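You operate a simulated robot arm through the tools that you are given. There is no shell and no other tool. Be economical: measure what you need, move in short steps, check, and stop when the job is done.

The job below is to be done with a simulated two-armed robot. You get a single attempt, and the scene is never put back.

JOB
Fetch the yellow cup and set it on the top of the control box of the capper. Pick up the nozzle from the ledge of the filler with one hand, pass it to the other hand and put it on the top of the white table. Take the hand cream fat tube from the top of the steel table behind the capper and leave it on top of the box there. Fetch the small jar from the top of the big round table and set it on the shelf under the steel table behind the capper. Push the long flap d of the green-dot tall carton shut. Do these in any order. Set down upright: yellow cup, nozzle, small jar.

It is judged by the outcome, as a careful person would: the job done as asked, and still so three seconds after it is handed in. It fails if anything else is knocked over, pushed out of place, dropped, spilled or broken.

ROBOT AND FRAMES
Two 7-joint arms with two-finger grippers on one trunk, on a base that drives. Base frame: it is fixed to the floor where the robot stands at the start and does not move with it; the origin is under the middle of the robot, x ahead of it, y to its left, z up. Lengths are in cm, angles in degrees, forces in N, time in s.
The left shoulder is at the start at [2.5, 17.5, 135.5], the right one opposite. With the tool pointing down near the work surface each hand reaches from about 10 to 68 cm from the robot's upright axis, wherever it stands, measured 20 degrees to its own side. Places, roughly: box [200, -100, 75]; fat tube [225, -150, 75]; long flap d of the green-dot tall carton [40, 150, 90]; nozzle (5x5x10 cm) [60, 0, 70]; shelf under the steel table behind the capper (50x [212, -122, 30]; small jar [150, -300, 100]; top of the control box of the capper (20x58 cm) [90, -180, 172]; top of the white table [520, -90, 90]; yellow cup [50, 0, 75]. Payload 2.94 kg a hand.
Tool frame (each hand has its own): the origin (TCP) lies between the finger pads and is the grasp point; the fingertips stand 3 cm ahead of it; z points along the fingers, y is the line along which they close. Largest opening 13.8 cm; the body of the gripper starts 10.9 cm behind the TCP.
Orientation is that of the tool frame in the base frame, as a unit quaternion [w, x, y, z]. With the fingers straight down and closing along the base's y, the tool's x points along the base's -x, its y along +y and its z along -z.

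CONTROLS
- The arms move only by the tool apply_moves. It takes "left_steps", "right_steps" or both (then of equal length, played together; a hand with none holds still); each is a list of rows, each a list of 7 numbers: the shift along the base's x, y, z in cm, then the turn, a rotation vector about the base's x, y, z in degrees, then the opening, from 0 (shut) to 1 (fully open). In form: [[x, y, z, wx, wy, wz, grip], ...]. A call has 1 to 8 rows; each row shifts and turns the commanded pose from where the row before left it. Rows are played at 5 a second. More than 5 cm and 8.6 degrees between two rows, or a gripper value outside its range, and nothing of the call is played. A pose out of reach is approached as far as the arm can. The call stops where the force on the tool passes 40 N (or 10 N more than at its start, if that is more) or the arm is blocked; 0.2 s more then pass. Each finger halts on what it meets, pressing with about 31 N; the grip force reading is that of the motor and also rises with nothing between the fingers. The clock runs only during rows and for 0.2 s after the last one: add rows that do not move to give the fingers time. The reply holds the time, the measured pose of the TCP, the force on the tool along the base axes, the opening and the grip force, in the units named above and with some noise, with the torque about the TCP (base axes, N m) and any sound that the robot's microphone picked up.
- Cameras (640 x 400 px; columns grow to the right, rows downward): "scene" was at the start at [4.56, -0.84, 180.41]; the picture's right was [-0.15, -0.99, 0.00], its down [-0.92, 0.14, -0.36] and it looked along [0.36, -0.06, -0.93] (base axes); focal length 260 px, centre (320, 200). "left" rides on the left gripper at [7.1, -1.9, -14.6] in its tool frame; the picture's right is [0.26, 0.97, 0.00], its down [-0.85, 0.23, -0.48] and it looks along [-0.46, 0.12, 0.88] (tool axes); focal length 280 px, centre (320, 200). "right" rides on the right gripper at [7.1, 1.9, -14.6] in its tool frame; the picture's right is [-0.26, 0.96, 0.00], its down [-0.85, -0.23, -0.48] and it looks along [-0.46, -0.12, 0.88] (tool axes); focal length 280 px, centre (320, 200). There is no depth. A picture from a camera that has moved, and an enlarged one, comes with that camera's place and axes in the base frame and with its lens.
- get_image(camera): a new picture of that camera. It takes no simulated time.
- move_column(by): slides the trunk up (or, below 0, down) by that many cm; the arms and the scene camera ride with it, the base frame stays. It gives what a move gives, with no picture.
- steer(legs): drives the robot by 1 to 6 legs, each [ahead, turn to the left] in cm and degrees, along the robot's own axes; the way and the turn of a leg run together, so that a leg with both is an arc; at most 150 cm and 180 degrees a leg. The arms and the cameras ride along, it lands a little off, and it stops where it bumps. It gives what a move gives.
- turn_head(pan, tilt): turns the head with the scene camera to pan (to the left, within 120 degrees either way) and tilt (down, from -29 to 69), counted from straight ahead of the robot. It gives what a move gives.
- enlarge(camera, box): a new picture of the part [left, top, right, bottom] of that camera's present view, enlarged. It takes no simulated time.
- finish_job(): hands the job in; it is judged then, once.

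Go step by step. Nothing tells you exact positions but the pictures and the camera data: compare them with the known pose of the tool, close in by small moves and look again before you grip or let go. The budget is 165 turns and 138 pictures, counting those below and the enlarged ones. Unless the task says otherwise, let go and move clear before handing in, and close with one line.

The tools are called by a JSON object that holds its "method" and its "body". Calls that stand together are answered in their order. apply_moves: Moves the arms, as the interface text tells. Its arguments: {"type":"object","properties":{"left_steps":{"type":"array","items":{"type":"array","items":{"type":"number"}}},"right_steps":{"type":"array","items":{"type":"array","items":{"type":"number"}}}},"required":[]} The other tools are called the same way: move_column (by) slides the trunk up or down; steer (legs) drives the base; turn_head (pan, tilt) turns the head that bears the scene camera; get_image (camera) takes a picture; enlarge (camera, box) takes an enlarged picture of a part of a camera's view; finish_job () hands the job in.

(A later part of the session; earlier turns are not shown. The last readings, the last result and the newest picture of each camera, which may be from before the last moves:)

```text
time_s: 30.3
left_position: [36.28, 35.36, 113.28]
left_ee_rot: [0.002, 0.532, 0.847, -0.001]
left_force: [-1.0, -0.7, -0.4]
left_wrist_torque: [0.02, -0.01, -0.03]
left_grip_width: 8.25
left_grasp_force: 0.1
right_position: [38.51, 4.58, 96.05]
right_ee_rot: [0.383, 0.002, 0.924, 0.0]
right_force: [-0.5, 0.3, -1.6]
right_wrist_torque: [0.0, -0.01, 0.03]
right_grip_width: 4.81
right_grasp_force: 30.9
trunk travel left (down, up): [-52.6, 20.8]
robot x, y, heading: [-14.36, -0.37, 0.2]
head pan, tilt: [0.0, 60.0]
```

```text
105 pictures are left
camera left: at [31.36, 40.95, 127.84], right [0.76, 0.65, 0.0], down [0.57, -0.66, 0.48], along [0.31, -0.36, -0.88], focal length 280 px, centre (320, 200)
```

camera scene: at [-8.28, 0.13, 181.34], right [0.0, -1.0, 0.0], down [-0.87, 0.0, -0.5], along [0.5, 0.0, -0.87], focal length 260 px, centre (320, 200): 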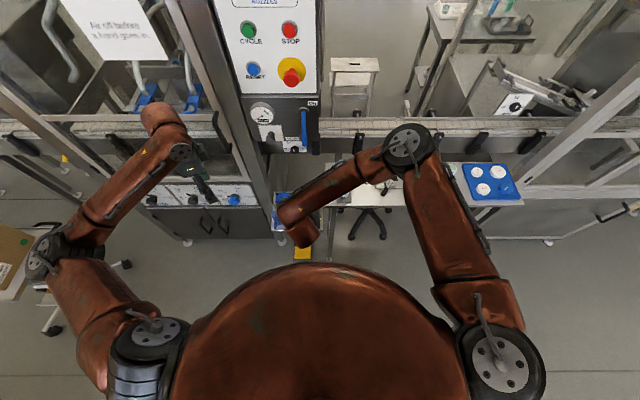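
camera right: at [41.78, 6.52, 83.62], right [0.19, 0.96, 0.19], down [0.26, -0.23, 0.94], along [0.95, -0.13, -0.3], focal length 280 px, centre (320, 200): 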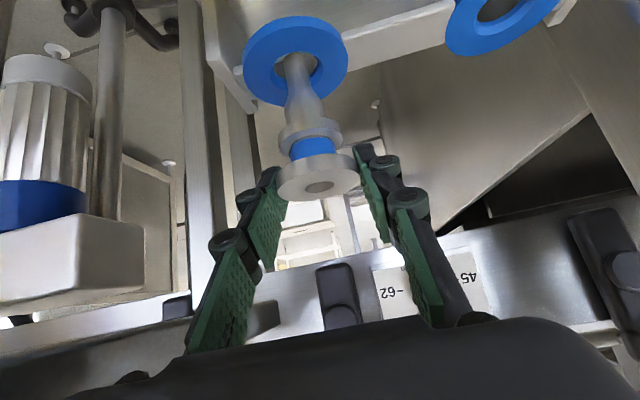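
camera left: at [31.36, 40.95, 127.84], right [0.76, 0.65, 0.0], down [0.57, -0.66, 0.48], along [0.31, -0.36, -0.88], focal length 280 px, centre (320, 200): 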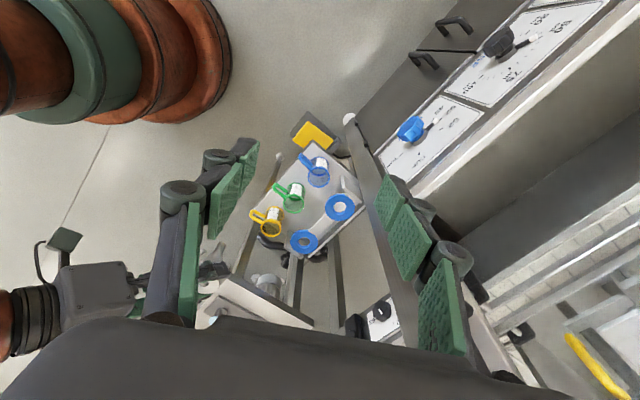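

Both elbows are out now. I drive back 12 cm for room, then bring the left hand over above the nozzle head.

{"method": "steer", "body": {"legs": [[-12, 0]]}}

{"method": "apply_moves", "body": {"left_steps": [[0.8, -3.85, 0, 0, 0, -6.4, 0.6], [0.8, -3.85, 0, 0, 0, -6.4, 0.6], [0.8, -3.85, 0, 0, 0, -6.4, 0.6], [0.8, -3.85, 0, 0, 0, -6.5, 0.6], [0.8, -3.85, 0, 0, 3.75, 0, 0.6], [0.8, -3.85, 0, 0, 3.75, 0, 0.6], [0.8, -3.85, -1, 0, 3.75, 0, 0.6], [0.8, -3.85, -1.3, 0, 3.75, 0, 0.6]]}}

{"method": "get_image", "body": {"camera": "left"}}

{"method": "get_image", "body": {"camera": "right"}}

```text
time_s: 31.6
left_position: [26.09, 35.28, 112.86]
left_ee_rot: [-0.005, 0.532, 0.846, -0.006]
left_force: [-1.6, -1.1, -1.0]
left_wrist_torque: [0.06, -0.18, 0.04]
left_grip_width: 8.3
left_grasp_force: 0.0
right_position: [28.02, 4.5, 95.54]
right_ee_rot: [0.376, 0.003, 0.926, 0.0]
right_force: [-0.1, -1.0, -0.8]
right_wrist_torque: [0.07, 0.01, 0.05]
right_grip_width: 4.77
right_grasp_force: 30.9
trunk travel left (down, up): [-52.6, 20.8]
robot x, y, heading: [-26.03, -0.04, -0.3]
head pan, tilt: [0.0, 60.0]
```

```text
time_s: 33.4
left_position: [29.16, 4.24, 111.65]
left_ee_rot: [-0.085, 0.701, 0.702, -0.089]
left_force: [0.7, 1.1, 0.4]
left_wrist_torque: [0.03, -0.07, 0.03]
left_grip_width: 8.29
left_grasp_force: 0.0
right_position: [25.13, 4.4, 96.67]
right_ee_rot: [0.39, 0.002, 0.921, 0.001]
right_force: [-1.0, -0.2, -1.9]
right_wrist_torque: [0.02, -0.01, -0.02]
right_grip_width: 4.79
right_grasp_force: 31.2
trunk travel left (down, up): [-52.6, 20.8]
robot x, y, heading: [-26.35, -0.45, 0.1]
head pan, tilt: [0.0, 60.0]
```

```text
104 pictures are left
camera left: at [30.69, 11.42, 126.17], right [0.94, 0.26, -0.24], down [0.34, -0.85, 0.41], along [-0.09, -0.47, -0.88], focal length 280 px, centre (320, 200)
```

left: 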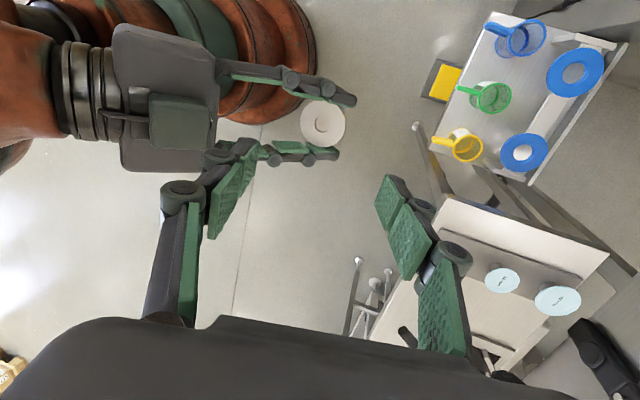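

```text
103 pictures are left
camera right: at [9.69, 6.31, 101.69], right [0.19, 0.96, 0.19], down [0.25, -0.24, 0.94], along [0.95, -0.13, -0.28], focal length 280 px, centre (320, 200)
```

right: 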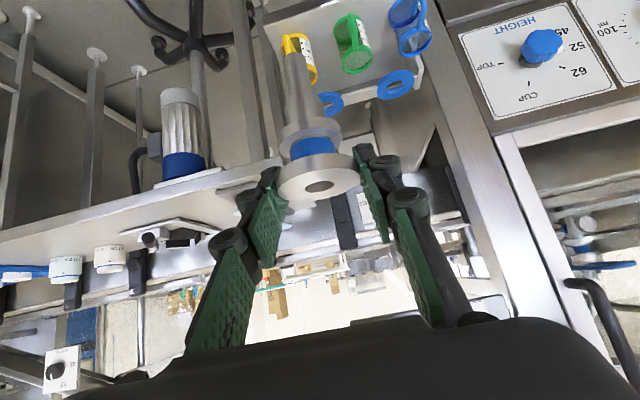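

The left hand is in line with the head along its lean axis. I descend most of the way and check.

{"method": "apply_moves", "body": {"left_steps": [[-0.9, 0.03, -3.6, 0, 0, 0, 0.6], [-0.9, 0.03, -3.6, 0, 0, 0, 0.6], [-0.9, 0.04, -3.6, 0, 0, 0, 0.6], [0, 0, 0, 0, 0, 0, 0.6]]}}

{"method": "get_image", "body": {"camera": "left"}}

{"method": "get_image", "body": {"camera": "right"}}

```text
time_s: 34.4
left_position: [26.67, 4.52, 100.65]
left_ee_rot: [-0.085, 0.701, 0.702, -0.091]
left_force: [-0.7, -0.2, -0.3]
left_wrist_torque: [0.05, -0.05, 0.03]
left_grip_width: 8.25
left_grasp_force: 0.0
right_position: [25.34, 4.38, 96.49]
right_ee_rot: [0.388, 0.005, 0.921, -0.001]
right_force: [-0.7, -0.3, -1.6]
right_wrist_torque: [0.03, 0.0, 0.01]
right_grip_width: 4.76
right_grasp_force: 31.3
trunk travel left (down, up): [-52.6, 20.8]
robot x, y, heading: [-26.78, -0.24, -0.3]
head pan, tilt: [0.0, 60.0]
```

```text
102 pictures are left
camera left: at [28.35, 11.74, 115.15], right [0.93, 0.26, -0.24], down [0.34, -0.84, 0.41], along [-0.1, -0.47, -0.88], focal length 280 px, centre (320, 200)
```

left: 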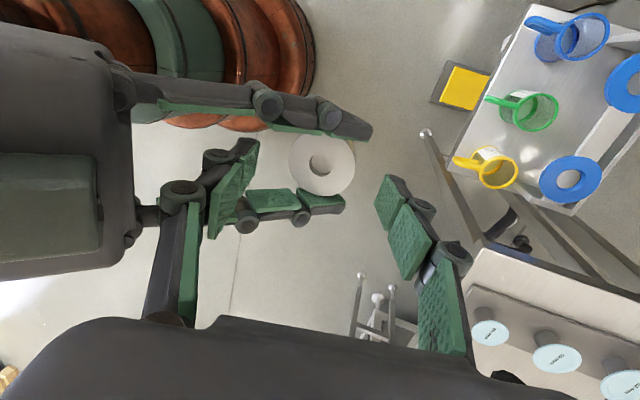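

```text
101 pictures are left
camera right: at [9.96, 6.4, 101.6], right [0.19, 0.96, 0.19], down [0.25, -0.23, 0.94], along [0.95, -0.13, -0.29], focal length 280 px, centre (320, 200)
```

right: 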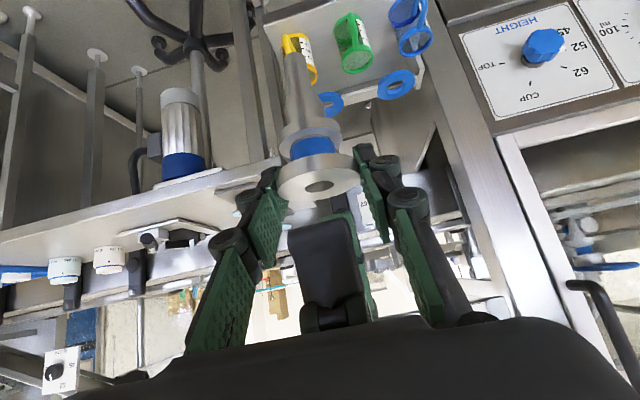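

The left finger fits between the right fingers. I continue down to the head and close.

{"method": "apply_moves", "body": {"left_steps": [[-0.4, -0.05, -1.8, 0, 0, 0, 0.6], [-0.45, -0.05, -1.8, 0, 0, 0, 0.6], [-0.45, 0, -1.6, 0, 0, 0, 0.6], [0, 0, 0, 0, 0, 0, 0.6]]}}

{"method": "get_image", "body": {"camera": "left"}}

{"method": "get_image", "body": {"camera": "right"}}

```text
time_s: 35.4
left_position: [25.41, 4.5, 95.31]
left_ee_rot: [-0.085, 0.701, 0.702, -0.092]
left_force: [0.5, -0.4, 0.4]
left_wrist_torque: [0.01, -0.01, -0.02]
left_grip_width: 8.28
left_grasp_force: 0.1
right_position: [25.36, 4.41, 96.61]
right_ee_rot: [0.388, 0.003, 0.922, 0.0]
right_force: [0.5, 0.1, -2.5]
right_wrist_torque: [0.0, -0.02, 0.01]
right_grip_width: 4.75
right_grasp_force: 30.9
trunk travel left (down, up): [-52.6, 20.8]
robot x, y, heading: [-26.05, 0.19, -0.4]
head pan, tilt: [0.0, 60.0]
```

```text
100 pictures are left
camera left: at [27.13, 11.72, 109.85], right [0.93, 0.26, -0.24], down [0.34, -0.84, 0.41], along [-0.1, -0.47, -0.88], focal length 280 px, centre (320, 200)
```

left: 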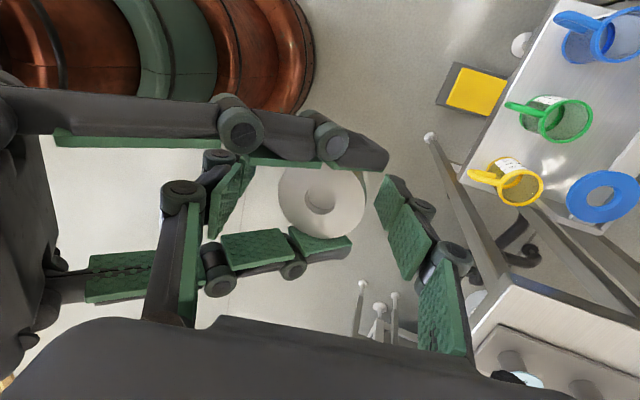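

```text
99 pictures are left
camera right: at [10.01, 6.43, 101.57], right [0.19, 0.96, 0.19], down [0.25, -0.23, 0.94], along [0.95, -0.13, -0.29], focal length 280 px, centre (320, 200)
```

right: 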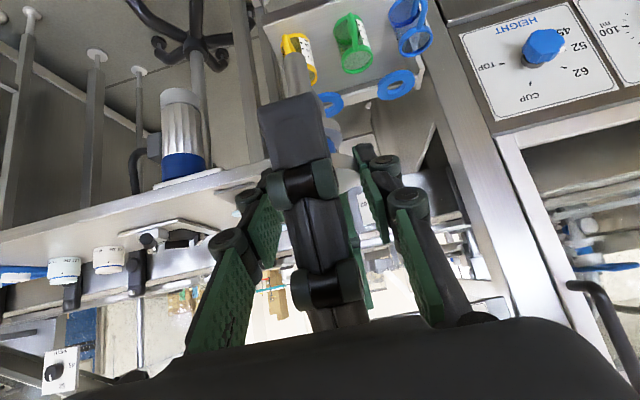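

All clear, so I close the left hand on the head.

{"method": "apply_moves", "body": {"left_steps": [[0, 0, 0, 0, 0, 0, 0.4], [0, 0, 0, 0, 0, 0, 0.2], [0, 0, 0, 0, 0, 0, 0.2], [0, 0, 0, 0, 0, 0, 0.2], [0, 0, 0, 0, 0, 0, 0.2]]}}

{"method": "get_image", "body": {"camera": "left"}}

```text
time_s: 36.6
left_position: [25.46, 4.51, 95.37]
left_ee_rot: [-0.086, 0.701, 0.702, -0.092]
left_force: [9.0, 0.6, -5.2]
left_wrist_torque: [0.05, -0.66, -0.22]
left_grip_width: 4.98
left_grasp_force: 30.6
right_position: [25.46, 4.49, 96.43]
right_ee_rot: [0.389, 0.003, 0.921, 0.0]
right_force: [-10.1, 0.0, 6.5]
right_wrist_torque: [-0.03, 0.74, 0.2]
right_grip_width: 4.76
right_grasp_force: 30.9
trunk travel left (down, up): [-52.6, 20.8]
robot x, y, heading: [-26.19, 0.01, -0.3]
head pan, tilt: [0.0, 60.0]
```

```text
98 pictures are left
camera left: at [27.15, 11.76, 109.86], right [0.93, 0.26, -0.24], down [0.34, -0.84, 0.41], along [-0.1, -0.47, -0.88], focal length 280 px, centre (320, 200)
```

left: 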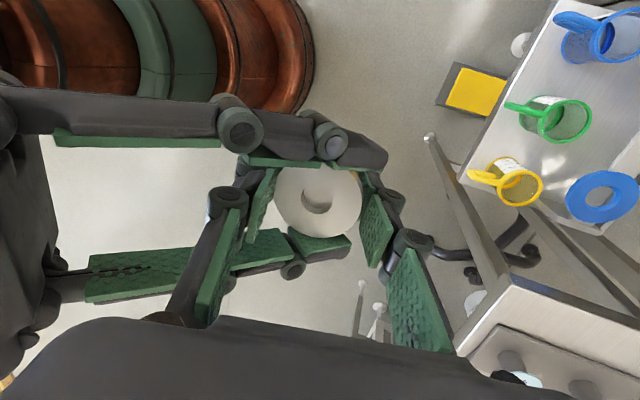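

Both hands hold the nozzle. I open the right hand and withdraw it along its own axis.

{"method": "apply_moves", "body": {"right_steps": [[0, 0, 0, 0, 0, 0, 0.45], [0, 0, 0, 0, 0, 0, 0.6], [0, 0, 0, 0, 0, 0, 0.6], [-1.5, 0, 1.5, 0, 0, 0, 0.6], [-2.5, 0, 2.5, 0, 0, 0, 0.6]]}}

{"method": "get_image", "body": {"camera": "right"}}

{"method": "get_image", "body": {"camera": "left"}}

```text
time_s: 37.8
left_position: [25.49, 4.53, 95.37]
left_ee_rot: [-0.086, 0.701, 0.702, -0.091]
left_force: [-0.3, 0.4, -1.6]
left_wrist_torque: [-0.03, -0.01, -0.01]
left_grip_width: 4.73
left_grasp_force: 30.5
right_position: [21.51, 4.49, 100.72]
right_ee_rot: [0.389, 0.003, 0.921, 0.0]
right_force: [-0.1, -0.7, 0.2]
right_wrist_torque: [0.0, -0.05, -0.02]
right_grip_width: 8.29
right_grasp_force: 0.1
trunk travel left (down, up): [-52.6, 20.8]
robot x, y, heading: [-26.22, 0.02, -0.1]
head pan, tilt: [0.0, 60.0]
```

```text
97 pictures are left
camera right: at [6.1, 6.37, 105.69], right [0.19, 0.96, 0.19], down [0.25, -0.23, 0.94], along [0.95, -0.13, -0.29], focal length 280 px, centre (320, 200)
```

right: 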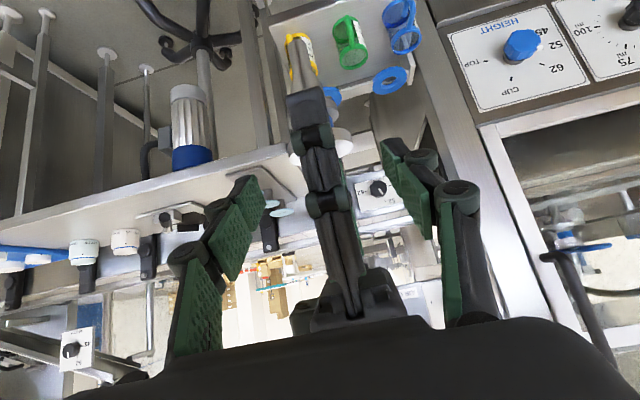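

```text
96 pictures are left
camera left: at [27.08, 11.77, 109.9], right [0.93, 0.26, -0.24], down [0.34, -0.84, 0.41], along [-0.1, -0.47, -0.88], focal length 280 px, centre (320, 200)
```

left: 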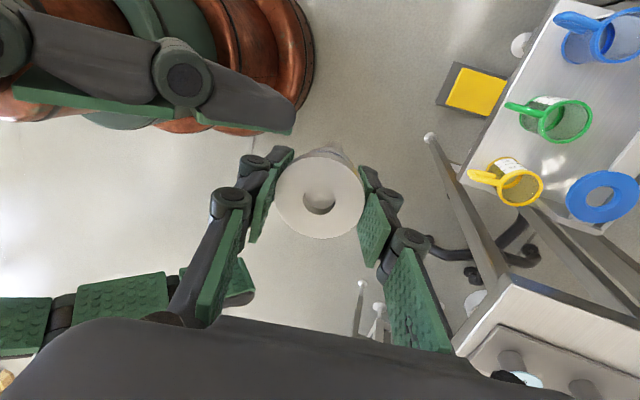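

The left hand holds the nozzle alone. I move it forward, out from between the right fingers, and lower the right hand off to the side.

{"method": "apply_moves", "body": {"left_steps": [[2, 0, 0, 0, 0, 0, 0.2], [3, 0, 0, 0, 0, 0, 0.2], [3, 0, 0, 0, 0, 0, 0.2], [3, 2, 0, 0, 0, 0, 0.2], [0, 4, 0, 0, 0, 0, 0.2], [0, 4, 0, 0, 0, 0, 0.2], [0, 0, 0, 0, 0, 0, 0.2]], "right_steps": [[0, 0, 0, 0, 0, 0, 0.6], [0, 0, 0, 0, 0, 0, 0.6], [0, 0, 0, 0, 0, 0, 0.6], [0, -2, 0, 0, 0, 0, 0.6], [0, -4, 0, 0, 0, 0, 0.6], [0, -4, 0, 0, 0, 0, 0.6], [0, 0, 0, 0, 0, 0, 0.6]]}}

{"method": "get_image", "body": {"camera": "right"}}

{"method": "get_image", "body": {"camera": "scene"}}

```text
time_s: 39.4
left_position: [36.27, 14.32, 95.75]
left_ee_rot: [-0.085, 0.701, 0.702, -0.092]
left_force: [0.2, 0.0, -1.8]
left_wrist_torque: [-0.02, 0.0, 0.0]
left_grip_width: 4.74
left_grasp_force: 30.6
right_position: [21.6, -5.43, 100.66]
right_ee_rot: [0.389, 0.004, 0.921, -0.001]
right_force: [0.6, 0.6, 0.9]
right_wrist_torque: [0.0, -0.01, -0.02]
right_grip_width: 8.27
right_grasp_force: 0.0
trunk travel left (down, up): [-52.6, 20.8]
robot x, y, heading: [-26.37, -0.02, -0.4]
head pan, tilt: [0.0, 60.0]
```

```text
95 pictures are left
camera right: at [6.17, -3.53, 105.65], right [0.19, 0.96, 0.19], down [0.25, -0.23, 0.94], along [0.95, -0.13, -0.29], focal length 280 px, centre (320, 200)
```

right: 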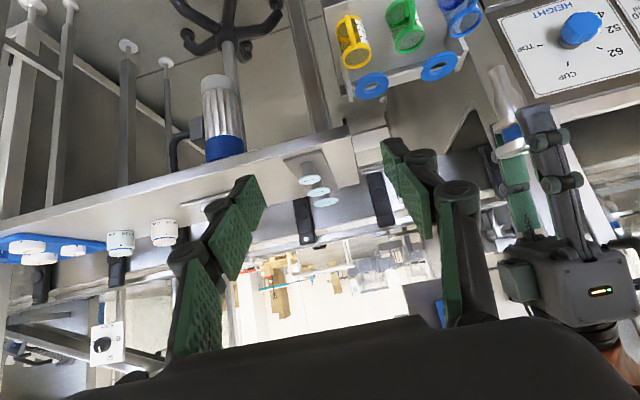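

```text
94 pictures are left
camera scene: at [-20.34, 0.11, 181.35], right [0.0, -1.0, 0.0], down [-0.87, 0.0, -0.5], along [0.5, 0.0, -0.87], focal length 260 px, centre (320, 200)
```

scene: 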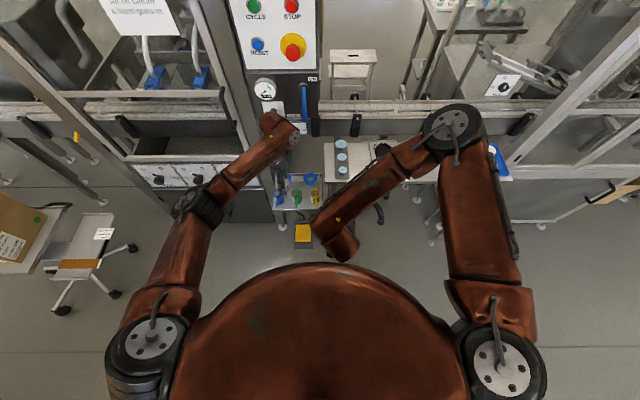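

The nozzle is secure. I retract the left hand to the side, drive forward 12 cm and go for the yellow cup with the right hand.

{"method": "apply_moves", "body": {"left_steps": [[-4, 2, 1, 0, 0, 0, 0.2], [-4, 2, 1, 0, 0, 0, 0.2], [-4, 2, 1, 0, 0, 0, 0.2], [0, 4, 1, 0, 0, 0, 0.2], [0, 4, 1, 0, 0, 0, 0.2], [0, 4, 1, 0, 0, 0, 0.2]], "right_steps": [[0, 1, -3, 0, 0, 0, 0.5], [0, 1, -3, 0, 0, 0, 0.4], [0, 1, -3, 0, 0, 0, 0.35], [0, 1, -3, 0, 0, 0, 0.35], [0, 2, -2, 0, 0, 0, 0.35], [0, 2, -2, 0, 0, 0, 0.35]]}}

{"method": "steer", "body": {"legs": [[12, 0]]}}

{"method": "get_image", "body": {"camera": "right"}}

{"method": "get_image", "body": {"camera": "scene"}}

```text
time_s: 40.8
left_position: [24.14, 32.49, 101.46]
left_ee_rot: [-0.085, 0.701, 0.702, -0.092]
left_force: [-0.7, 0.1, -1.3]
left_wrist_torque: [0.0, 0.0, 0.04]
left_grip_width: 4.7
left_grasp_force: 31.2
right_position: [21.59, 2.68, 84.32]
right_ee_rot: [0.389, 0.003, 0.921, -0.001]
right_force: [-0.1, -0.1, -0.9]
right_wrist_torque: [0.02, -0.02, -0.03]
right_grip_width: 4.8
right_grasp_force: 0.0
trunk travel left (down, up): [-52.6, 20.8]
robot x, y, heading: [-26.18, 0.22, -0.3]
head pan, tilt: [0.0, 60.0]
```

```text
time_s: 42.0
left_position: [35.98, 32.46, 101.86]
left_ee_rot: [-0.086, 0.7, 0.703, -0.091]
left_force: [-0.6, -0.2, -2.5]
left_wrist_torque: [0.02, -0.03, -0.01]
left_grip_width: 4.7
left_grasp_force: 31.1
right_position: [33.65, 2.64, 84.53]
right_ee_rot: [0.389, 0.001, 0.921, 0.001]
right_force: [0.2, 0.0, -0.4]
right_wrist_torque: [0.03, 0.01, 0.0]
right_grip_width: 4.82
right_grasp_force: 0.1
trunk travel left (down, up): [-52.6, 20.8]
robot x, y, heading: [-13.88, 0.04, -0.1]
head pan, tilt: [0.0, 60.0]
```

```text
93 pictures are left
camera right: at [18.16, 4.59, 89.48], right [0.19, 0.96, 0.19], down [0.25, -0.23, 0.94], along [0.95, -0.13, -0.28], focal length 280 px, centre (320, 200)
```

right: 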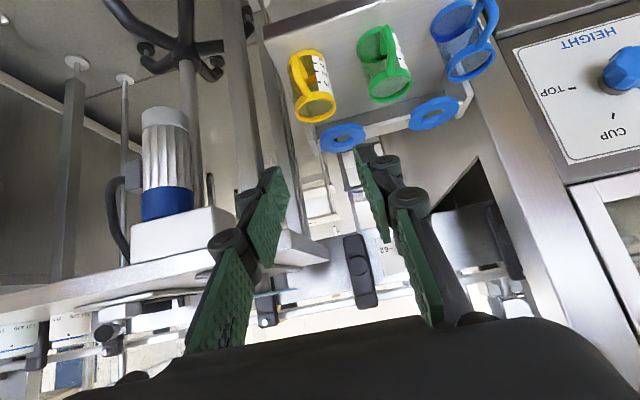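

```text
92 pictures are left
camera scene: at [-8.48, 0.02, 181.37], right [0.0, -1.0, 0.0], down [-0.87, 0.0, -0.5], along [0.5, 0.0, -0.87], focal length 260 px, centre (320, 200)
```

scene: 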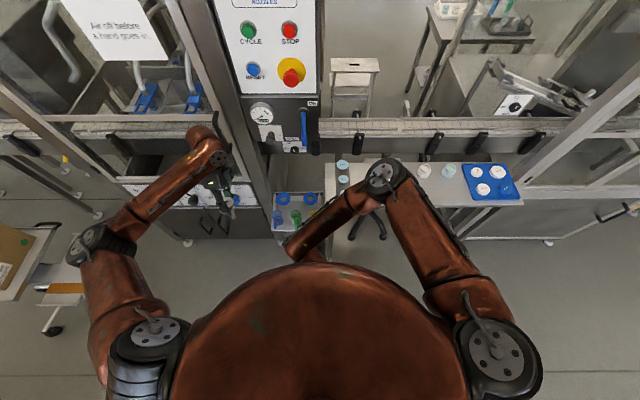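

I enlarge the yellow cup for an accurate handle position.

{"method": "enlarge", "body": {"camera": "right", "box": [250, 30, 410, 150]}}

```text
3.33 times, centred on (330, 90) of right
camera zoom: at [18.16, 4.59, 89.48], right [0.19, 0.96, 0.19], down [0.25, -0.23, 0.94], along [0.95, -0.13, -0.28], focal length 935 px, centre (287, 567)
```

zoom: 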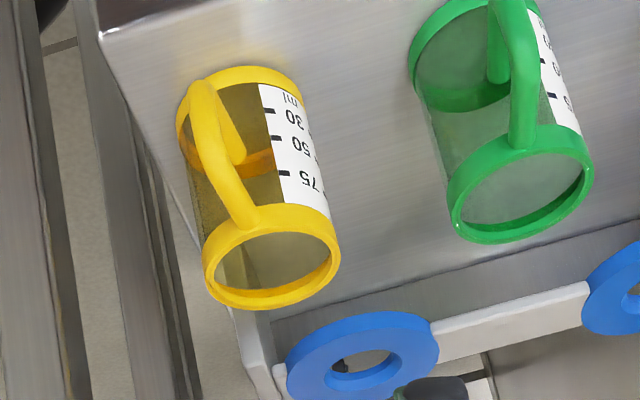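

The handle is centred near (43.3, 1.7, 67). I go to a standoff and check.

{"method": "apply_moves", "body": {"right_steps": [[1.5, -0.3, -3.4, 0, 0, 2.5, 0.35], [1.5, -0.3, -3.4, 0, 0, 2.5, 0.35], [1.5, -0.3, -3.5, 0, 0, 0, 0.35], [1.6, -0.2, -3.5, 0, 0, 0, 0.35], [0, 0, 0, 0, 0, 0, 0.35]]}}

{"method": "get_image", "body": {"camera": "right"}}

```text
time_s: 43.2
left_position: [36.11, 32.52, 101.52]
left_ee_rot: [-0.085, 0.701, 0.702, -0.093]
left_force: [0.0, -0.1, -2.5]
left_wrist_torque: [0.01, -0.03, 0.01]
left_grip_width: 4.72
left_grasp_force: 31.1
right_position: [39.91, 1.64, 70.47]
right_ee_rot: [0.388, -0.039, 0.921, 0.018]
right_force: [-0.3, 1.0, 0.1]
right_wrist_torque: [0.04, 0.01, -0.02]
right_grip_width: 4.8
right_grasp_force: 0.1
trunk travel left (down, up): [-52.6, 20.8]
robot x, y, heading: [-14.03, 0.02, 0.1]
head pan, tilt: [0.0, 60.0]
```

```text
90 pictures are left
camera right: at [24.33, 2.29, 75.5], right [0.1, 0.98, 0.19], down [0.27, -0.21, 0.94], along [0.96, -0.04, -0.29], focal length 280 px, centre (320, 200)
```

right: 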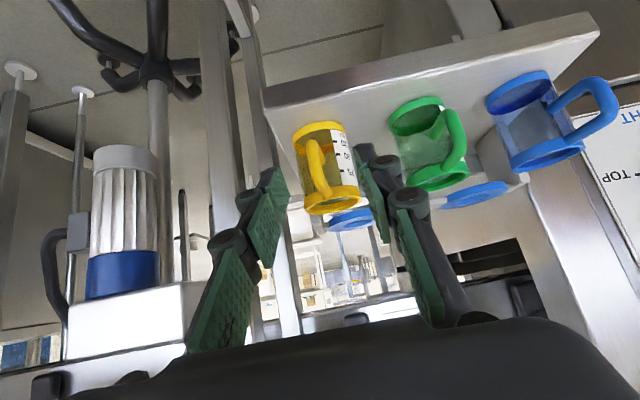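

It is well aligned. I advance and close on the handle.

{"method": "apply_moves", "body": {"right_steps": [[1.4, 0, -1.4, 0, 0, 0, 0.35], [1.4, 0, -1.4, 0, 0, 0, 0.35], [0, 0, 0, 0, 0, 0, 0.2], [0, 0, 0, 0, 0, 0, 0.05], [0, 0, 0, 0, 0, 0, 0.0], [0, 0, 0, 0, 0, 0, 0.0], [0, 0, 0, 0, 0, 0, 0.0]]}}

{"method": "get_image", "body": {"camera": "right"}}

```text
time_s: 44.8
left_position: [36.16, 32.49, 101.54]
left_ee_rot: [-0.086, 0.701, 0.701, -0.092]
left_force: [-0.2, -0.3, -1.3]
left_wrist_torque: [0.03, 0.01, -0.01]
left_grip_width: 4.7
left_grasp_force: 31.0
right_position: [42.63, 1.57, 67.91]
right_ee_rot: [0.389, -0.038, 0.92, 0.017]
right_force: [-0.2, 0.3, -0.5]
right_wrist_torque: [-0.02, 0.01, -0.01]
right_grip_width: 0.78
right_grasp_force: 30.9
trunk travel left (down, up): [-52.6, 20.8]
robot x, y, heading: [-14.02, 0.26, -0.3]
head pan, tilt: [0.0, 60.0]
```

```text
89 pictures are left
camera right: at [27.15, 2.21, 72.85], right [0.1, 0.98, 0.19], down [0.27, -0.21, 0.94], along [0.96, -0.04, -0.29], focal length 280 px, centre (320, 200)
```

right: 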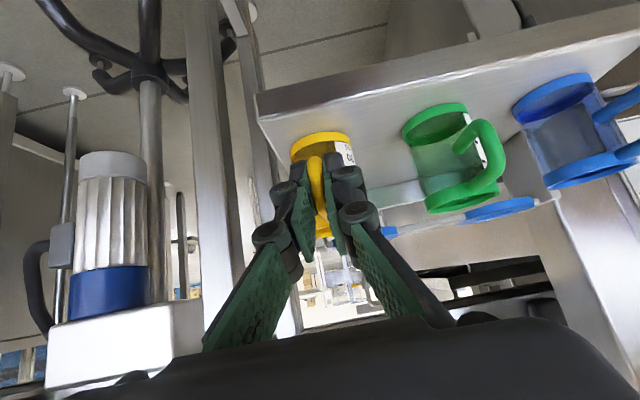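

The handle is gripped, at 0.78 cm. I lift the cup and back it out.

{"method": "apply_moves", "body": {"right_steps": [[0, 0, 1.5, 0, 0, 0, 0.0], [0, 0, 3, 0, 0, 0, 0.0], [0, 0, 4, 0, 0, 0, 0.0], [-2, 0, 4, 0, 0, 0, 0.0], [-3, 0, 4, 0, 0, 0, 0.0], [-3, 0, 4, 0, 0, 0, 0.0], [-3, -1, 4, 0, 0, 0, 0.0], [0, 0, 0, 0, 0, 0, 0.0]]}}

{"method": "get_image", "body": {"camera": "right"}}

{"method": "get_image", "body": {"camera": "scene"}}

```text
refused: row 7 steps farther than a row can; nothing moved
```

```text
88 pictures are left
camera right: at [27.15, 2.21, 72.85], right [0.1, 0.98, 0.19], down [0.27, -0.21, 0.94], along [0.96, -0.04, -0.29], focal length 280 px, centre (320, 200)
```

right: 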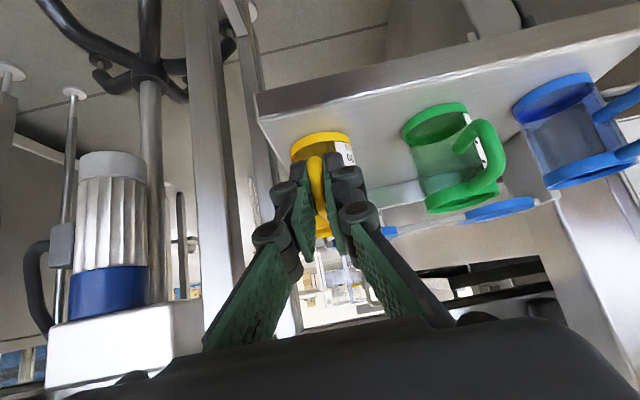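

```text
87 pictures are left
camera scene: at [-8.17, 0.09, 181.35], right [0.0, -1.0, 0.0], down [-0.87, 0.0, -0.5], along [0.5, 0.0, -0.87], focal length 260 px, centre (320, 200)
```

scene: 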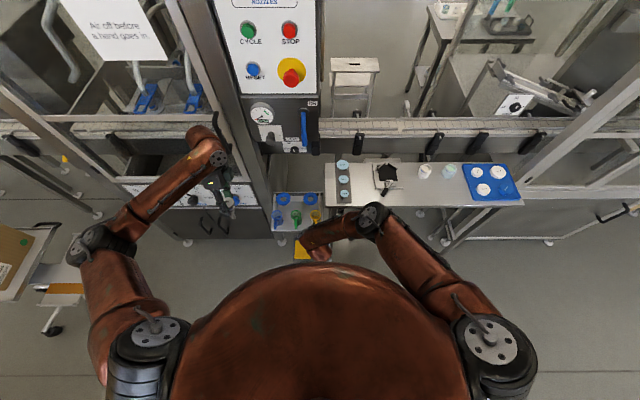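

One row was too long, so I retry with shorter rows.

{"method": "apply_moves", "body": {"right_steps": [[0, 0, 1.5, 0, 0, 0, 0.0], [0, 0, 3, 0, 0, 0, 0.0], [0, 0, 4, 0, 0, 0, 0.0], [-2, 0, 4, 0, 0, 0, 0.0], [-2.8, 0, 4, 0, 0, 0, 0.0], [-2.8, 0, 4, 0, 0, 0, 0.0], [-2.8, 0, 4, 0, 0, 0, 0.0], [0, 0, 0, 0, 0, 0, 0.0]]}}

{"method": "get_image", "body": {"camera": "right"}}

```text
time_s: 46.6
left_position: [36.16, 32.55, 101.51]
left_ee_rot: [-0.085, 0.701, 0.703, -0.091]
left_force: [0.2, -0.5, -3.5]
left_wrist_torque: [0.0, 0.01, 0.0]
left_grip_width: 4.7
left_grasp_force: 31.4
right_position: [32.46, 1.58, 92.42]
right_ee_rot: [0.388, -0.039, 0.921, 0.018]
right_force: [0.0, -0.7, -1.1]
right_wrist_torque: [-0.01, 0.02, -0.01]
right_grip_width: 0.75
right_grasp_force: 30.8
trunk travel left (down, up): [-52.6, 20.8]
robot x, y, heading: [-14.14, 0.11, -0.4]
head pan, tilt: [0.0, 60.0]
```

```text
86 pictures are left
camera right: at [16.86, 2.17, 97.35], right [0.1, 0.98, 0.19], down [0.27, -0.21, 0.94], along [0.96, -0.04, -0.29], focal length 280 px, centre (320, 200)
```

right: 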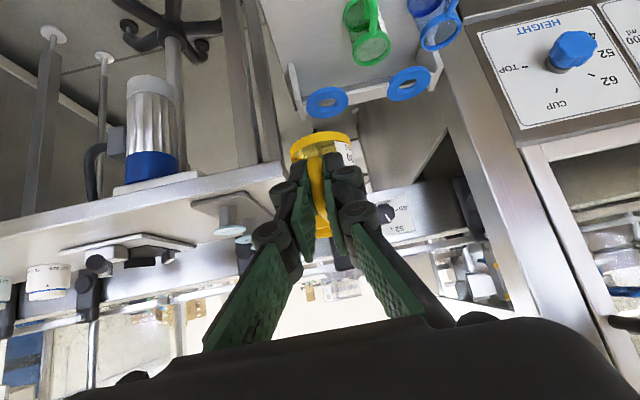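

Both items are held. I back away from the filler, turn right toward the capper and look at its control box.

{"method": "steer", "body": {"legs": [[-40, 0], [0, -75], [80, 0]]}}

{"method": "turn_head", "body": {"pan": 20, "tilt": 10}}

{"method": "get_image", "body": {"camera": "scene"}}

```text
time_s: 56.3
left_position: [11.18, -117.83, 101.51]
left_ee_rot: [-0.124, 0.983, 0.131, -0.021]
left_force: [-0.4, 0.0, -2.7]
left_wrist_torque: [0.01, -0.01, -0.03]
left_grip_width: 4.68
left_grasp_force: 31.1
right_position: [-19.72, -122.21, 92.28]
right_ee_rot: [0.318, 0.53, 0.754, -0.222]
right_force: [0.0, 0.2, 0.0]
right_wrist_torque: [0.02, 0.01, 0.02]
right_grip_width: 0.78
right_grasp_force: 31.1
trunk travel left (down, up): [-52.6, 20.8]
robot x, y, heading: [-33.22, -78.07, -74.8]
head pan, tilt: [0.0, 60.0]
```

```text
time_s: 57.4
left_position: [11.02, -117.8, 101.61]
left_ee_rot: [-0.123, 0.983, 0.131, -0.021]
left_force: [-0.6, 0.3, -1.3]
left_wrist_torque: [-0.03, 0.0, -0.02]
left_grip_width: 4.66
left_grasp_force: 31.1
right_position: [-19.73, -122.23, 92.37]
right_ee_rot: [0.318, 0.53, 0.754, -0.222]
right_force: [0.0, 0.4, 0.2]
right_wrist_torque: [0.0, 0.01, 0.01]
right_grip_width: 0.74
right_grasp_force: 31.0
trunk travel left (down, up): [-52.6, 20.8]
robot x, y, heading: [-33.11, -77.92, -75.2]
head pan, tilt: [20.0, 10.0]
```

```text
85 pictures are left
camera scene: at [-28.2, -84.64, 188.78], right [-0.82, -0.57, 0.0], down [-0.1, 0.14, -0.98], along [0.56, -0.81, -0.17], focal length 260 px, centre (320, 200)
```

scene: 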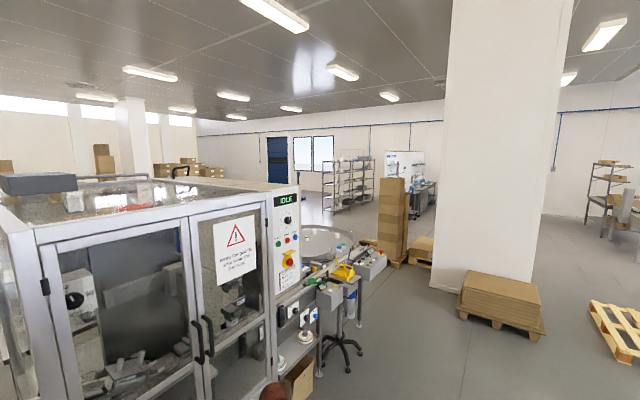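

The control box is the tall white box at the right end of the guard. I enlarge its top.

{"method": "enlarge", "body": {"camera": "scene", "box": [130, 140, 390, 300]}}

```text
2.46 times, centred on (260, 220) of scene
camera zoom: at [-28.2, -84.64, 188.78], right [-0.82, -0.57, 0.0], down [-0.1, 0.14, -0.98], along [0.56, -0.81, -0.17], focal length 640 px, centre (468, 151)
```

zoom: 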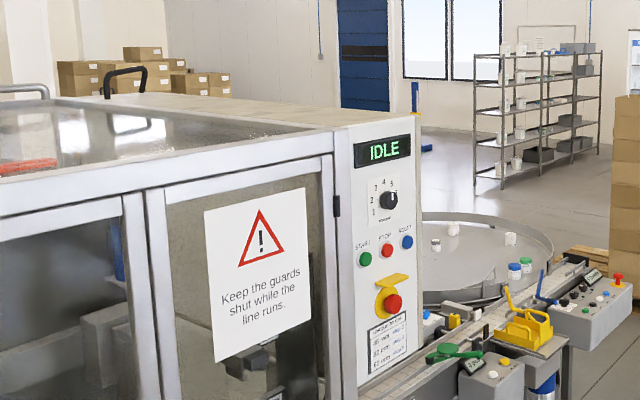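

The box top runs about x 63–121, y −171 to −191, z about 172, facing −x. I'll stand in front of it, facing +x.

{"method": "steer", "body": {"legs": [[0, -3], [86, 0], [0, 78]]}}

{"method": "move_column", "body": {"by": 20}}

{"method": "turn_head", "body": {"pan": 0, "tilt": 20}}

{"method": "get_image", "body": {"camera": "scene"}}

```text
time_s: 65.8
left_position: [35.16, -130.49, 101.53]
left_ee_rot: [-0.085, 0.695, 0.708, -0.092]
left_force: [0.1, -0.1, -1.6]
left_wrist_torque: [0.01, 0.01, -0.03]
left_grip_width: 4.65
left_grasp_force: 31.2
right_position: [31.93, -161.37, 92.4]
right_ee_rot: [0.388, -0.045, 0.92, 0.019]
right_force: [0.5, 0.8, 0.0]
right_wrist_torque: [-0.02, 0.03, 0.02]
right_grip_width: 0.75
right_grasp_force: 31.3
trunk travel left (down, up): [-52.6, 20.8]
robot x, y, heading: [-14.43, -163.39, 0.7]
head pan, tilt: [20.0, 10.0]
```

```text
time_s: 68.0
left_position: [35.27, -130.49, 121.57]
left_ee_rot: [-0.084, 0.696, 0.707, -0.092]
left_force: [-0.6, 0.3, -1.8]
left_wrist_torque: [-0.01, 0.01, -0.02]
left_grip_width: 4.66
left_grasp_force: 31.5
right_position: [31.85, -161.34, 112.28]
right_ee_rot: [0.387, -0.045, 0.921, 0.02]
right_force: [-0.4, 0.4, -1.3]
right_wrist_torque: [-0.01, 0.01, 0.0]
right_grip_width: 0.77
right_grasp_force: 30.8
trunk travel left (down, up): [-72.6, 0.8]
robot x, y, heading: [-14.39, -163.66, 1.0]
head pan, tilt: [20.0, 10.0]
```

```text
time_s: 68.8
left_position: [35.25, -130.48, 121.56]
left_ee_rot: [-0.086, 0.696, 0.707, -0.092]
left_force: [0.2, 0.3, -1.9]
left_wrist_torque: [0.01, -0.05, -0.01]
left_grip_width: 4.66
left_grasp_force: 31.8
right_position: [31.85, -161.35, 112.39]
right_ee_rot: [0.388, -0.045, 0.92, 0.021]
right_force: [0.1, 0.2, -1.6]
right_wrist_torque: [0.01, 0.01, 0.05]
right_grip_width: 0.75
right_grasp_force: 31.1
trunk travel left (down, up): [-72.6, 0.8]
robot x, y, heading: [-14.25, -163.78, 0.6]
head pan, tilt: [0.0, 20.0]
```

```text
83 pictures are left
camera scene: at [-7.15, -163.42, 207.13], right [0.01, -1.0, 0.0], down [-0.34, 0.0, -0.94], along [0.94, 0.01, -0.34], focal length 260 px, centre (320, 200)
```

scene: 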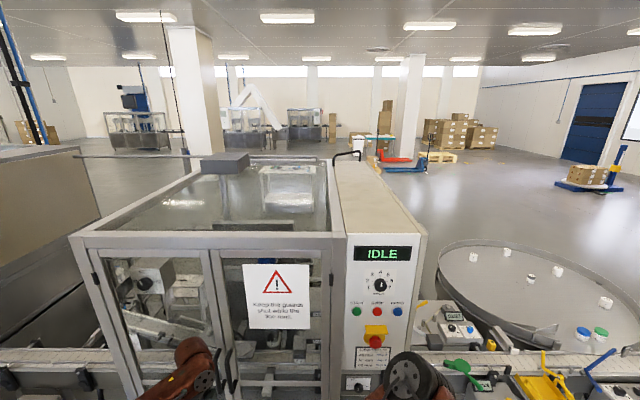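

The box top spans x 59.6–118, y −191 to −170.5, and it is empty. I raise the right hand with the cup and tuck the left hand back before driving in.

{"method": "apply_moves", "body": {"right_steps": [[0, -1.3, 4.6, 0, 0, 0, 0], [0, -1.3, 4.6, 0, 0, 0, 0], [0, -1.3, 4.6, 0, 0, 0, 0], [0, -1.3, 4.6, 0, 0, 0, 0], [0, -1.3, 4.6, 0, 0, 0, 0], [0, -1.3, 4.6, 0, 0, 0, 0], [0, -1.3, 4.6, 0, 0, 0, 0], [0, -1.3, 4.6, 0, 0, 0, 0]], "left_steps": [[-2, 0, 0, 0, 0, 0, 0.2], [-2, 0, 0, 0, 0, 0, 0.2], [-2, 0, 0, 0, 0, 0, 0.2], [-2, 0, 0, 0, 0, 0, 0.2], [-2, 0, 0, 0, 0, 0, 0.2], [-2, 0, 0, 0, 0, 0, 0.2], [-2, 0, 0, 0, 0, 0, 0.2], [-1, 0, 0, 0, 0, 0, 0.2]]}}

{"method": "apply_moves", "body": {"right_steps": [[0, -1.3, 4.6, 0, 0, 0, 0], [0, -1.3, 4.6, 0, 0, 0, 0], [0, -1.3, 4.6, 0, 0, 0, 0], [0, -1.3, 4.6, 0, 0, 0, 0], [0, -1.3, 4.6, 0, 0, 0, 0], [0, -1.3, 4.6, 0, 0, 0, 0], [0, -1.3, 4.6, 0, 0, 0, 0], [0, -1.0, 4, 0, 0, 0, 0]]}}

{"method": "get_image", "body": {"camera": "right"}}

```text
time_s: 70.6
left_position: [20.1, -130.66, 121.58]
left_ee_rot: [-0.085, 0.696, 0.707, -0.092]
left_force: [0.1, -1.1, -1.7]
left_wrist_torque: [0.01, -0.01, -0.04]
left_grip_width: 4.66
left_grasp_force: 31.1
right_position: [31.63, -171.83, 149.13]
right_ee_rot: [0.388, -0.045, 0.92, 0.02]
right_force: [0.4, 0.1, 0.0]
right_wrist_torque: [0.02, -0.02, -0.01]
right_grip_width: 0.75
right_grasp_force: 31.0
trunk travel left (down, up): [-72.6, 0.8]
robot x, y, heading: [-14.41, -163.58, 0.5]
head pan, tilt: [0.0, 20.0]
```

```text
time_s: 72.4
left_position: [20.23, -130.64, 121.58]
left_ee_rot: [-0.085, 0.696, 0.707, -0.093]
left_force: [-0.4, -0.1, -1.1]
left_wrist_torque: [-0.03, -0.02, -0.02]
left_grip_width: 4.67
left_grasp_force: 30.8
right_position: [31.88, -182.12, 185.18]
right_ee_rot: [0.387, -0.045, 0.921, 0.021]
right_force: [-0.4, 0.2, 0.1]
right_wrist_torque: [0.03, 0.02, -0.04]
right_grip_width: 0.75
right_grasp_force: 30.9
trunk travel left (down, up): [-72.6, 0.8]
robot x, y, heading: [-14.38, -163.61, 0.5]
head pan, tilt: [0.0, 20.0]
```

```text
82 pictures are left
camera right: at [16.41, -181.6, 190.21], right [0.09, 0.98, 0.19], down [0.27, -0.21, 0.94], along [0.96, -0.03, -0.29], focal length 280 px, centre (320, 200)
```

right: 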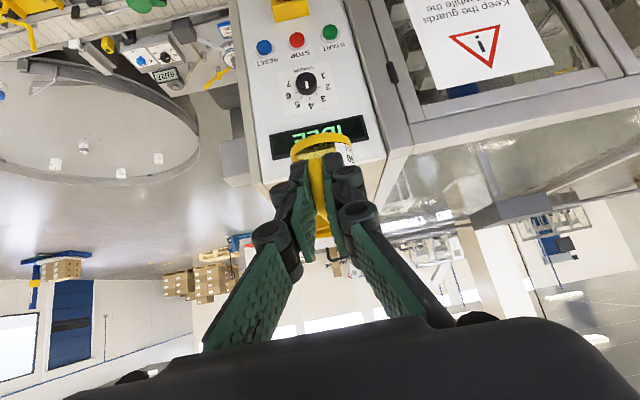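

I drive forward 24 cm with the cup above the level of the box top.

{"method": "steer", "body": {"legs": [[24, 0]]}}

{"method": "apply_moves", "body": {"right_steps": [[3, 0.2, 0, 0, 0, 0, 0], [3, 0.2, 0, 0, 0, 0, 0], [3, 0.2, 0, 0, 0, 0, 0], [0, 0, 0, 0, 0, 0, 0]]}}

{"method": "get_image", "body": {"camera": "right"}}

{"method": "turn_head", "body": {"pan": -15, "tilt": 20}}

{"method": "get_image", "body": {"camera": "scene"}}

```text
time_s: 74.2
left_position: [44.18, -130.3, 121.54]
left_ee_rot: [-0.085, 0.696, 0.707, -0.092]
left_force: [1.3, -0.2, -1.7]
left_wrist_torque: [0.04, -0.01, 0.03]
left_grip_width: 4.65
left_grasp_force: 31.0
right_position: [55.99, -181.8, 185.18]
right_ee_rot: [0.388, -0.045, 0.92, 0.021]
right_force: [-0.4, -0.2, -0.1]
right_wrist_torque: [0.02, 0.01, 0.02]
right_grip_width: 0.77
right_grasp_force: 30.7
trunk travel left (down, up): [-72.6, 0.8]
robot x, y, heading: [9.99, -162.92, 0.6]
head pan, tilt: [0.0, 20.0]
```

```text
time_s: 75.2
left_position: [44.06, -130.31, 121.65]
left_ee_rot: [-0.085, 0.696, 0.707, -0.092]
left_force: [0.7, 0.3, -2.6]
left_wrist_torque: [-0.04, -0.03, 0.01]
left_grip_width: 4.69
left_grasp_force: 31.3
right_position: [65.02, -180.98, 185.29]
right_ee_rot: [0.388, -0.046, 0.92, 0.02]
right_force: [-0.5, 0.4, 0.4]
right_wrist_torque: [0.01, 0.04, -0.01]
right_grip_width: 0.76
right_grasp_force: 30.6
trunk travel left (down, up): [-72.6, 0.8]
robot x, y, heading: [9.62, -163.6, 0.8]
head pan, tilt: [0.0, 20.0]
```

```text
81 pictures are left
camera right: at [49.37, -180.63, 190.18], right [0.09, 0.98, 0.19], down [0.27, -0.21, 0.94], along [0.96, -0.03, -0.28], focal length 280 px, centre (320, 200)
```

right: 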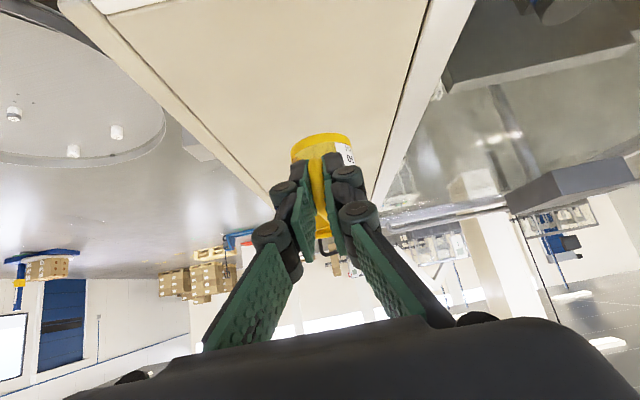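

```text
time_s: 76.0
left_position: [44.24, -130.25, 121.64]
left_ee_rot: [-0.085, 0.696, 0.707, -0.092]
left_force: [-1.2, -0.6, -1.5]
left_wrist_torque: [0.0, 0.03, -0.01]
left_grip_width: 4.67
left_grasp_force: 30.9
right_position: [64.95, -181.1, 185.14]
right_ee_rot: [0.388, -0.043, 0.92, 0.02]
right_force: [0.5, -0.1, 0.6]
right_wrist_torque: [0.01, 0.07, -0.04]
right_grip_width: 0.76
right_grasp_force: 31.1
trunk travel left (down, up): [-72.6, 0.8]
robot x, y, heading: [9.75, -163.4, 0.7]
head pan, tilt: [-15.0, 20.0]
```

```text
80 pictures are left
camera scene: at [16.62, -165.63, 207.13], right [-0.25, -0.97, 0.0], down [-0.33, 0.08, -0.94], along [0.91, -0.23, -0.34], focal length 260 px, centre (320, 200)
```

scene: 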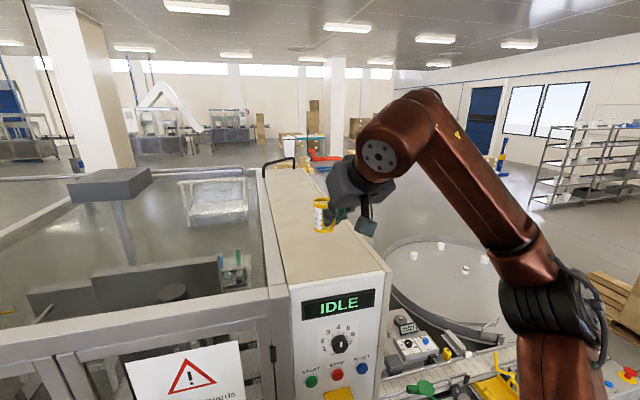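

The cup is centred over the box at about (70.8, −180.5). I lower it in small steps until it touches.

{"method": "apply_moves", "body": {"right_steps": [[0, 0, -2.5, 0, 0, 0, 0], [0, 0, -2.5, 0, 0, 0, 0], [0, 0, -0.5, 0, 0, 0, 0], [0, 0, 0, 0, 0, 0, 0]]}}

{"method": "enlarge", "body": {"camera": "scene", "box": [270, 170, 390, 250]}}

```text
time_s: 77.0
left_position: [44.24, -130.3, 121.57]
left_ee_rot: [-0.084, 0.695, 0.708, -0.092]
left_force: [-0.2, 0.3, -1.8]
left_wrist_torque: [0.01, 0.01, 0.0]
left_grip_width: 4.67
left_grasp_force: 31.3
right_position: [64.97, -181.04, 179.71]
right_ee_rot: [0.388, -0.045, 0.92, 0.021]
right_force: [-0.2, 0.2, 0.5]
right_wrist_torque: [0.02, 0.02, -0.01]
right_grip_width: 0.76
right_grasp_force: 31.3
trunk travel left (down, up): [-72.6, 0.8]
robot x, y, heading: [9.29, -163.52, 0.5]
head pan, tilt: [-15.0, 20.0]
```

```text
5.00 times, centred on (330, 210) of scene
camera zoom: at [16.59, -165.63, 207.13], right [-0.25, -0.97, 0.0], down [-0.33, 0.08, -0.94], along [0.91, -0.23, -0.34], focal length 1299 px, centre (270, 150)
```

zoom: 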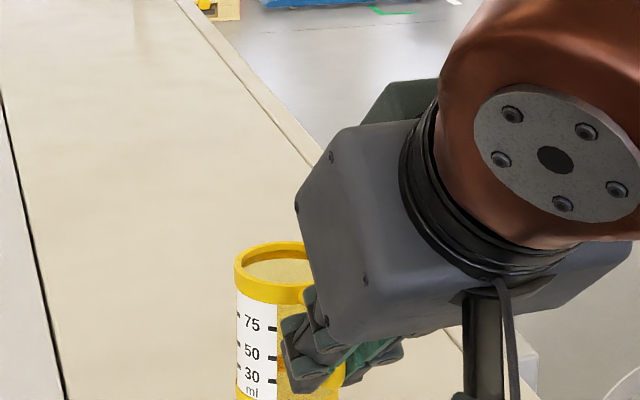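

{"method": "apply_moves", "body": {"right_steps": [[0, 0, -0.4, 0, 0, 0, 0], [0, 0, -0.3, 0, 0, 0, 0], [0, 0, -0.3, 0, 0, 0, 0], [0, 0, 0, 0, 0, 0, 0]]}}

{"method": "apply_moves", "body": {"right_steps": [[0, 0, -0.2, 0, 0, 0, 0], [0, 0, -0.2, 0, 0, 0, 0], [0, 0, 0, 0, 0, 0, 0]]}}

{"method": "enlarge", "body": {"camera": "scene", "box": [270, 180, 390, 260]}}

```text
time_s: 78.0
left_position: [44.2, -130.19, 121.63]
left_ee_rot: [-0.085, 0.696, 0.707, -0.092]
left_force: [-0.6, -0.7, -1.8]
left_wrist_torque: [-0.03, -0.02, 0.02]
left_grip_width: 4.66
left_grasp_force: 30.8
right_position: [64.94, -181.01, 178.75]
right_ee_rot: [0.388, -0.044, 0.921, 0.02]
right_force: [-0.4, -0.8, -0.5]
right_wrist_torque: [0.01, 0.03, 0.01]
right_grip_width: 0.78
right_grasp_force: 30.7
trunk travel left (down, up): [-72.6, 0.8]
robot x, y, heading: [9.97, -163.21, 0.5]
head pan, tilt: [-15.0, 20.0]
```

```text
time_s: 78.8
left_position: [44.27, -130.31, 121.47]
left_ee_rot: [-0.085, 0.696, 0.707, -0.092]
left_force: [0.0, -0.2, -1.9]
left_wrist_torque: [-0.01, 0.04, 0.01]
left_grip_width: 4.65
left_grasp_force: 30.8
right_position: [65.06, -181.09, 178.39]
right_ee_rot: [0.389, -0.044, 0.92, 0.02]
right_force: [-1.2, -0.2, -1.0]
right_wrist_torque: [0.01, -0.02, -0.03]
right_grip_width: 0.79
right_grasp_force: 31.1
trunk travel left (down, up): [-72.6, 0.8]
robot x, y, heading: [9.89, -163.37, 0.7]
head pan, tilt: [-15.0, 20.0]
```

```text
5.00 times, centred on (330, 220) of scene
camera zoom: at [16.6, -165.62, 207.13], right [-0.25, -0.97, 0.0], down [-0.33, 0.08, -0.94], along [0.91, -0.23, -0.34], focal length 1299 px, centre (270, 100)
```

zoom: 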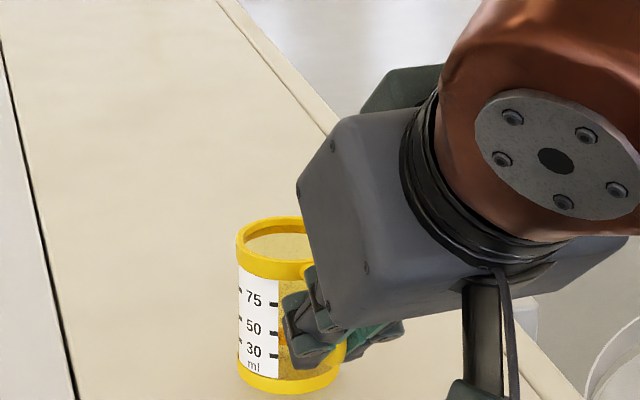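

There is no contact yet, so I continue down gently.

{"method": "apply_moves", "body": {"right_steps": [[0, 0, -0.2, 0, 0, 0, 0], [0, 0, -0.2, 0, 0, 0, 0], [0, 0, -0.2, 0, 0, 0, 0], [0, 0, 0, 0, 0, 0, 0]]}}

{"method": "apply_moves", "body": {"right_steps": [[0, 0, -0.2, 0, 0, 0, 0], [0, 0, -0.2, 0, 0, 0, 0], [0, 0, 0, 0, 0, 0, 0]]}}

{"method": "enlarge", "body": {"camera": "scene", "box": [270, 180, 390, 260]}}

```text
time_s: 79.8
left_position: [44.25, -130.42, 121.59]
left_ee_rot: [-0.085, 0.696, 0.707, -0.092]
left_force: [0.5, -0.1, -1.4]
left_wrist_torque: [0.0, 0.01, -0.01]
left_grip_width: 4.64
left_grasp_force: 30.6
right_position: [65.12, -181.18, 177.71]
right_ee_rot: [0.39, -0.045, 0.92, 0.021]
right_force: [0.8, 0.0, 5.5]
right_wrist_torque: [-0.06, -0.5, -0.03]
right_grip_width: 0.76
right_grasp_force: 30.8
trunk travel left (down, up): [-72.6, 0.8]
robot x, y, heading: [9.72, -163.32, 0.4]
head pan, tilt: [-15.0, 20.0]
```

```text
time_s: 80.6
left_position: [44.15, -130.23, 121.8]
left_ee_rot: [-0.084, 0.696, 0.707, -0.091]
left_force: [1.0, -0.2, -1.0]
left_wrist_torque: [-0.02, 0.04, 0.0]
left_grip_width: 4.66
left_grasp_force: 31.0
right_position: [64.88, -181.24, 177.47]
right_ee_rot: [0.39, -0.044, 0.919, 0.021]
right_force: [2.4, -2.5, 23.6]
right_wrist_torque: [-0.07, -0.97, -0.12]
right_grip_width: 0.79
right_grasp_force: 31.0
trunk travel left (down, up): [-72.6, 0.8]
robot x, y, heading: [9.77, -162.95, 0.6]
head pan, tilt: [-15.0, 20.0]
```

```text
5.00 times, centred on (330, 220) of scene
camera zoom: at [16.37, -165.64, 207.15], right [-0.25, -0.97, 0.0], down [-0.33, 0.08, -0.94], along [0.91, -0.23, -0.34], focal length 1299 px, centre (270, 100)
```

zoom: 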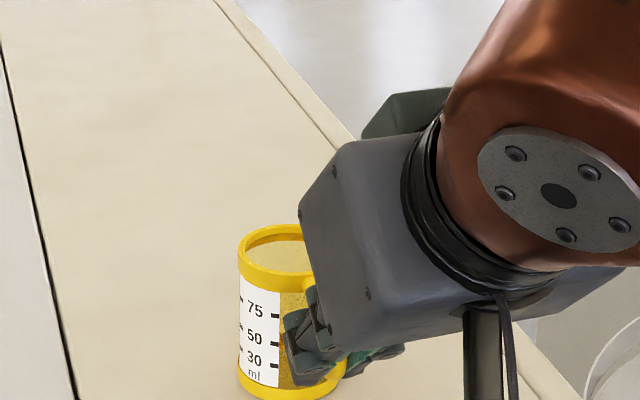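

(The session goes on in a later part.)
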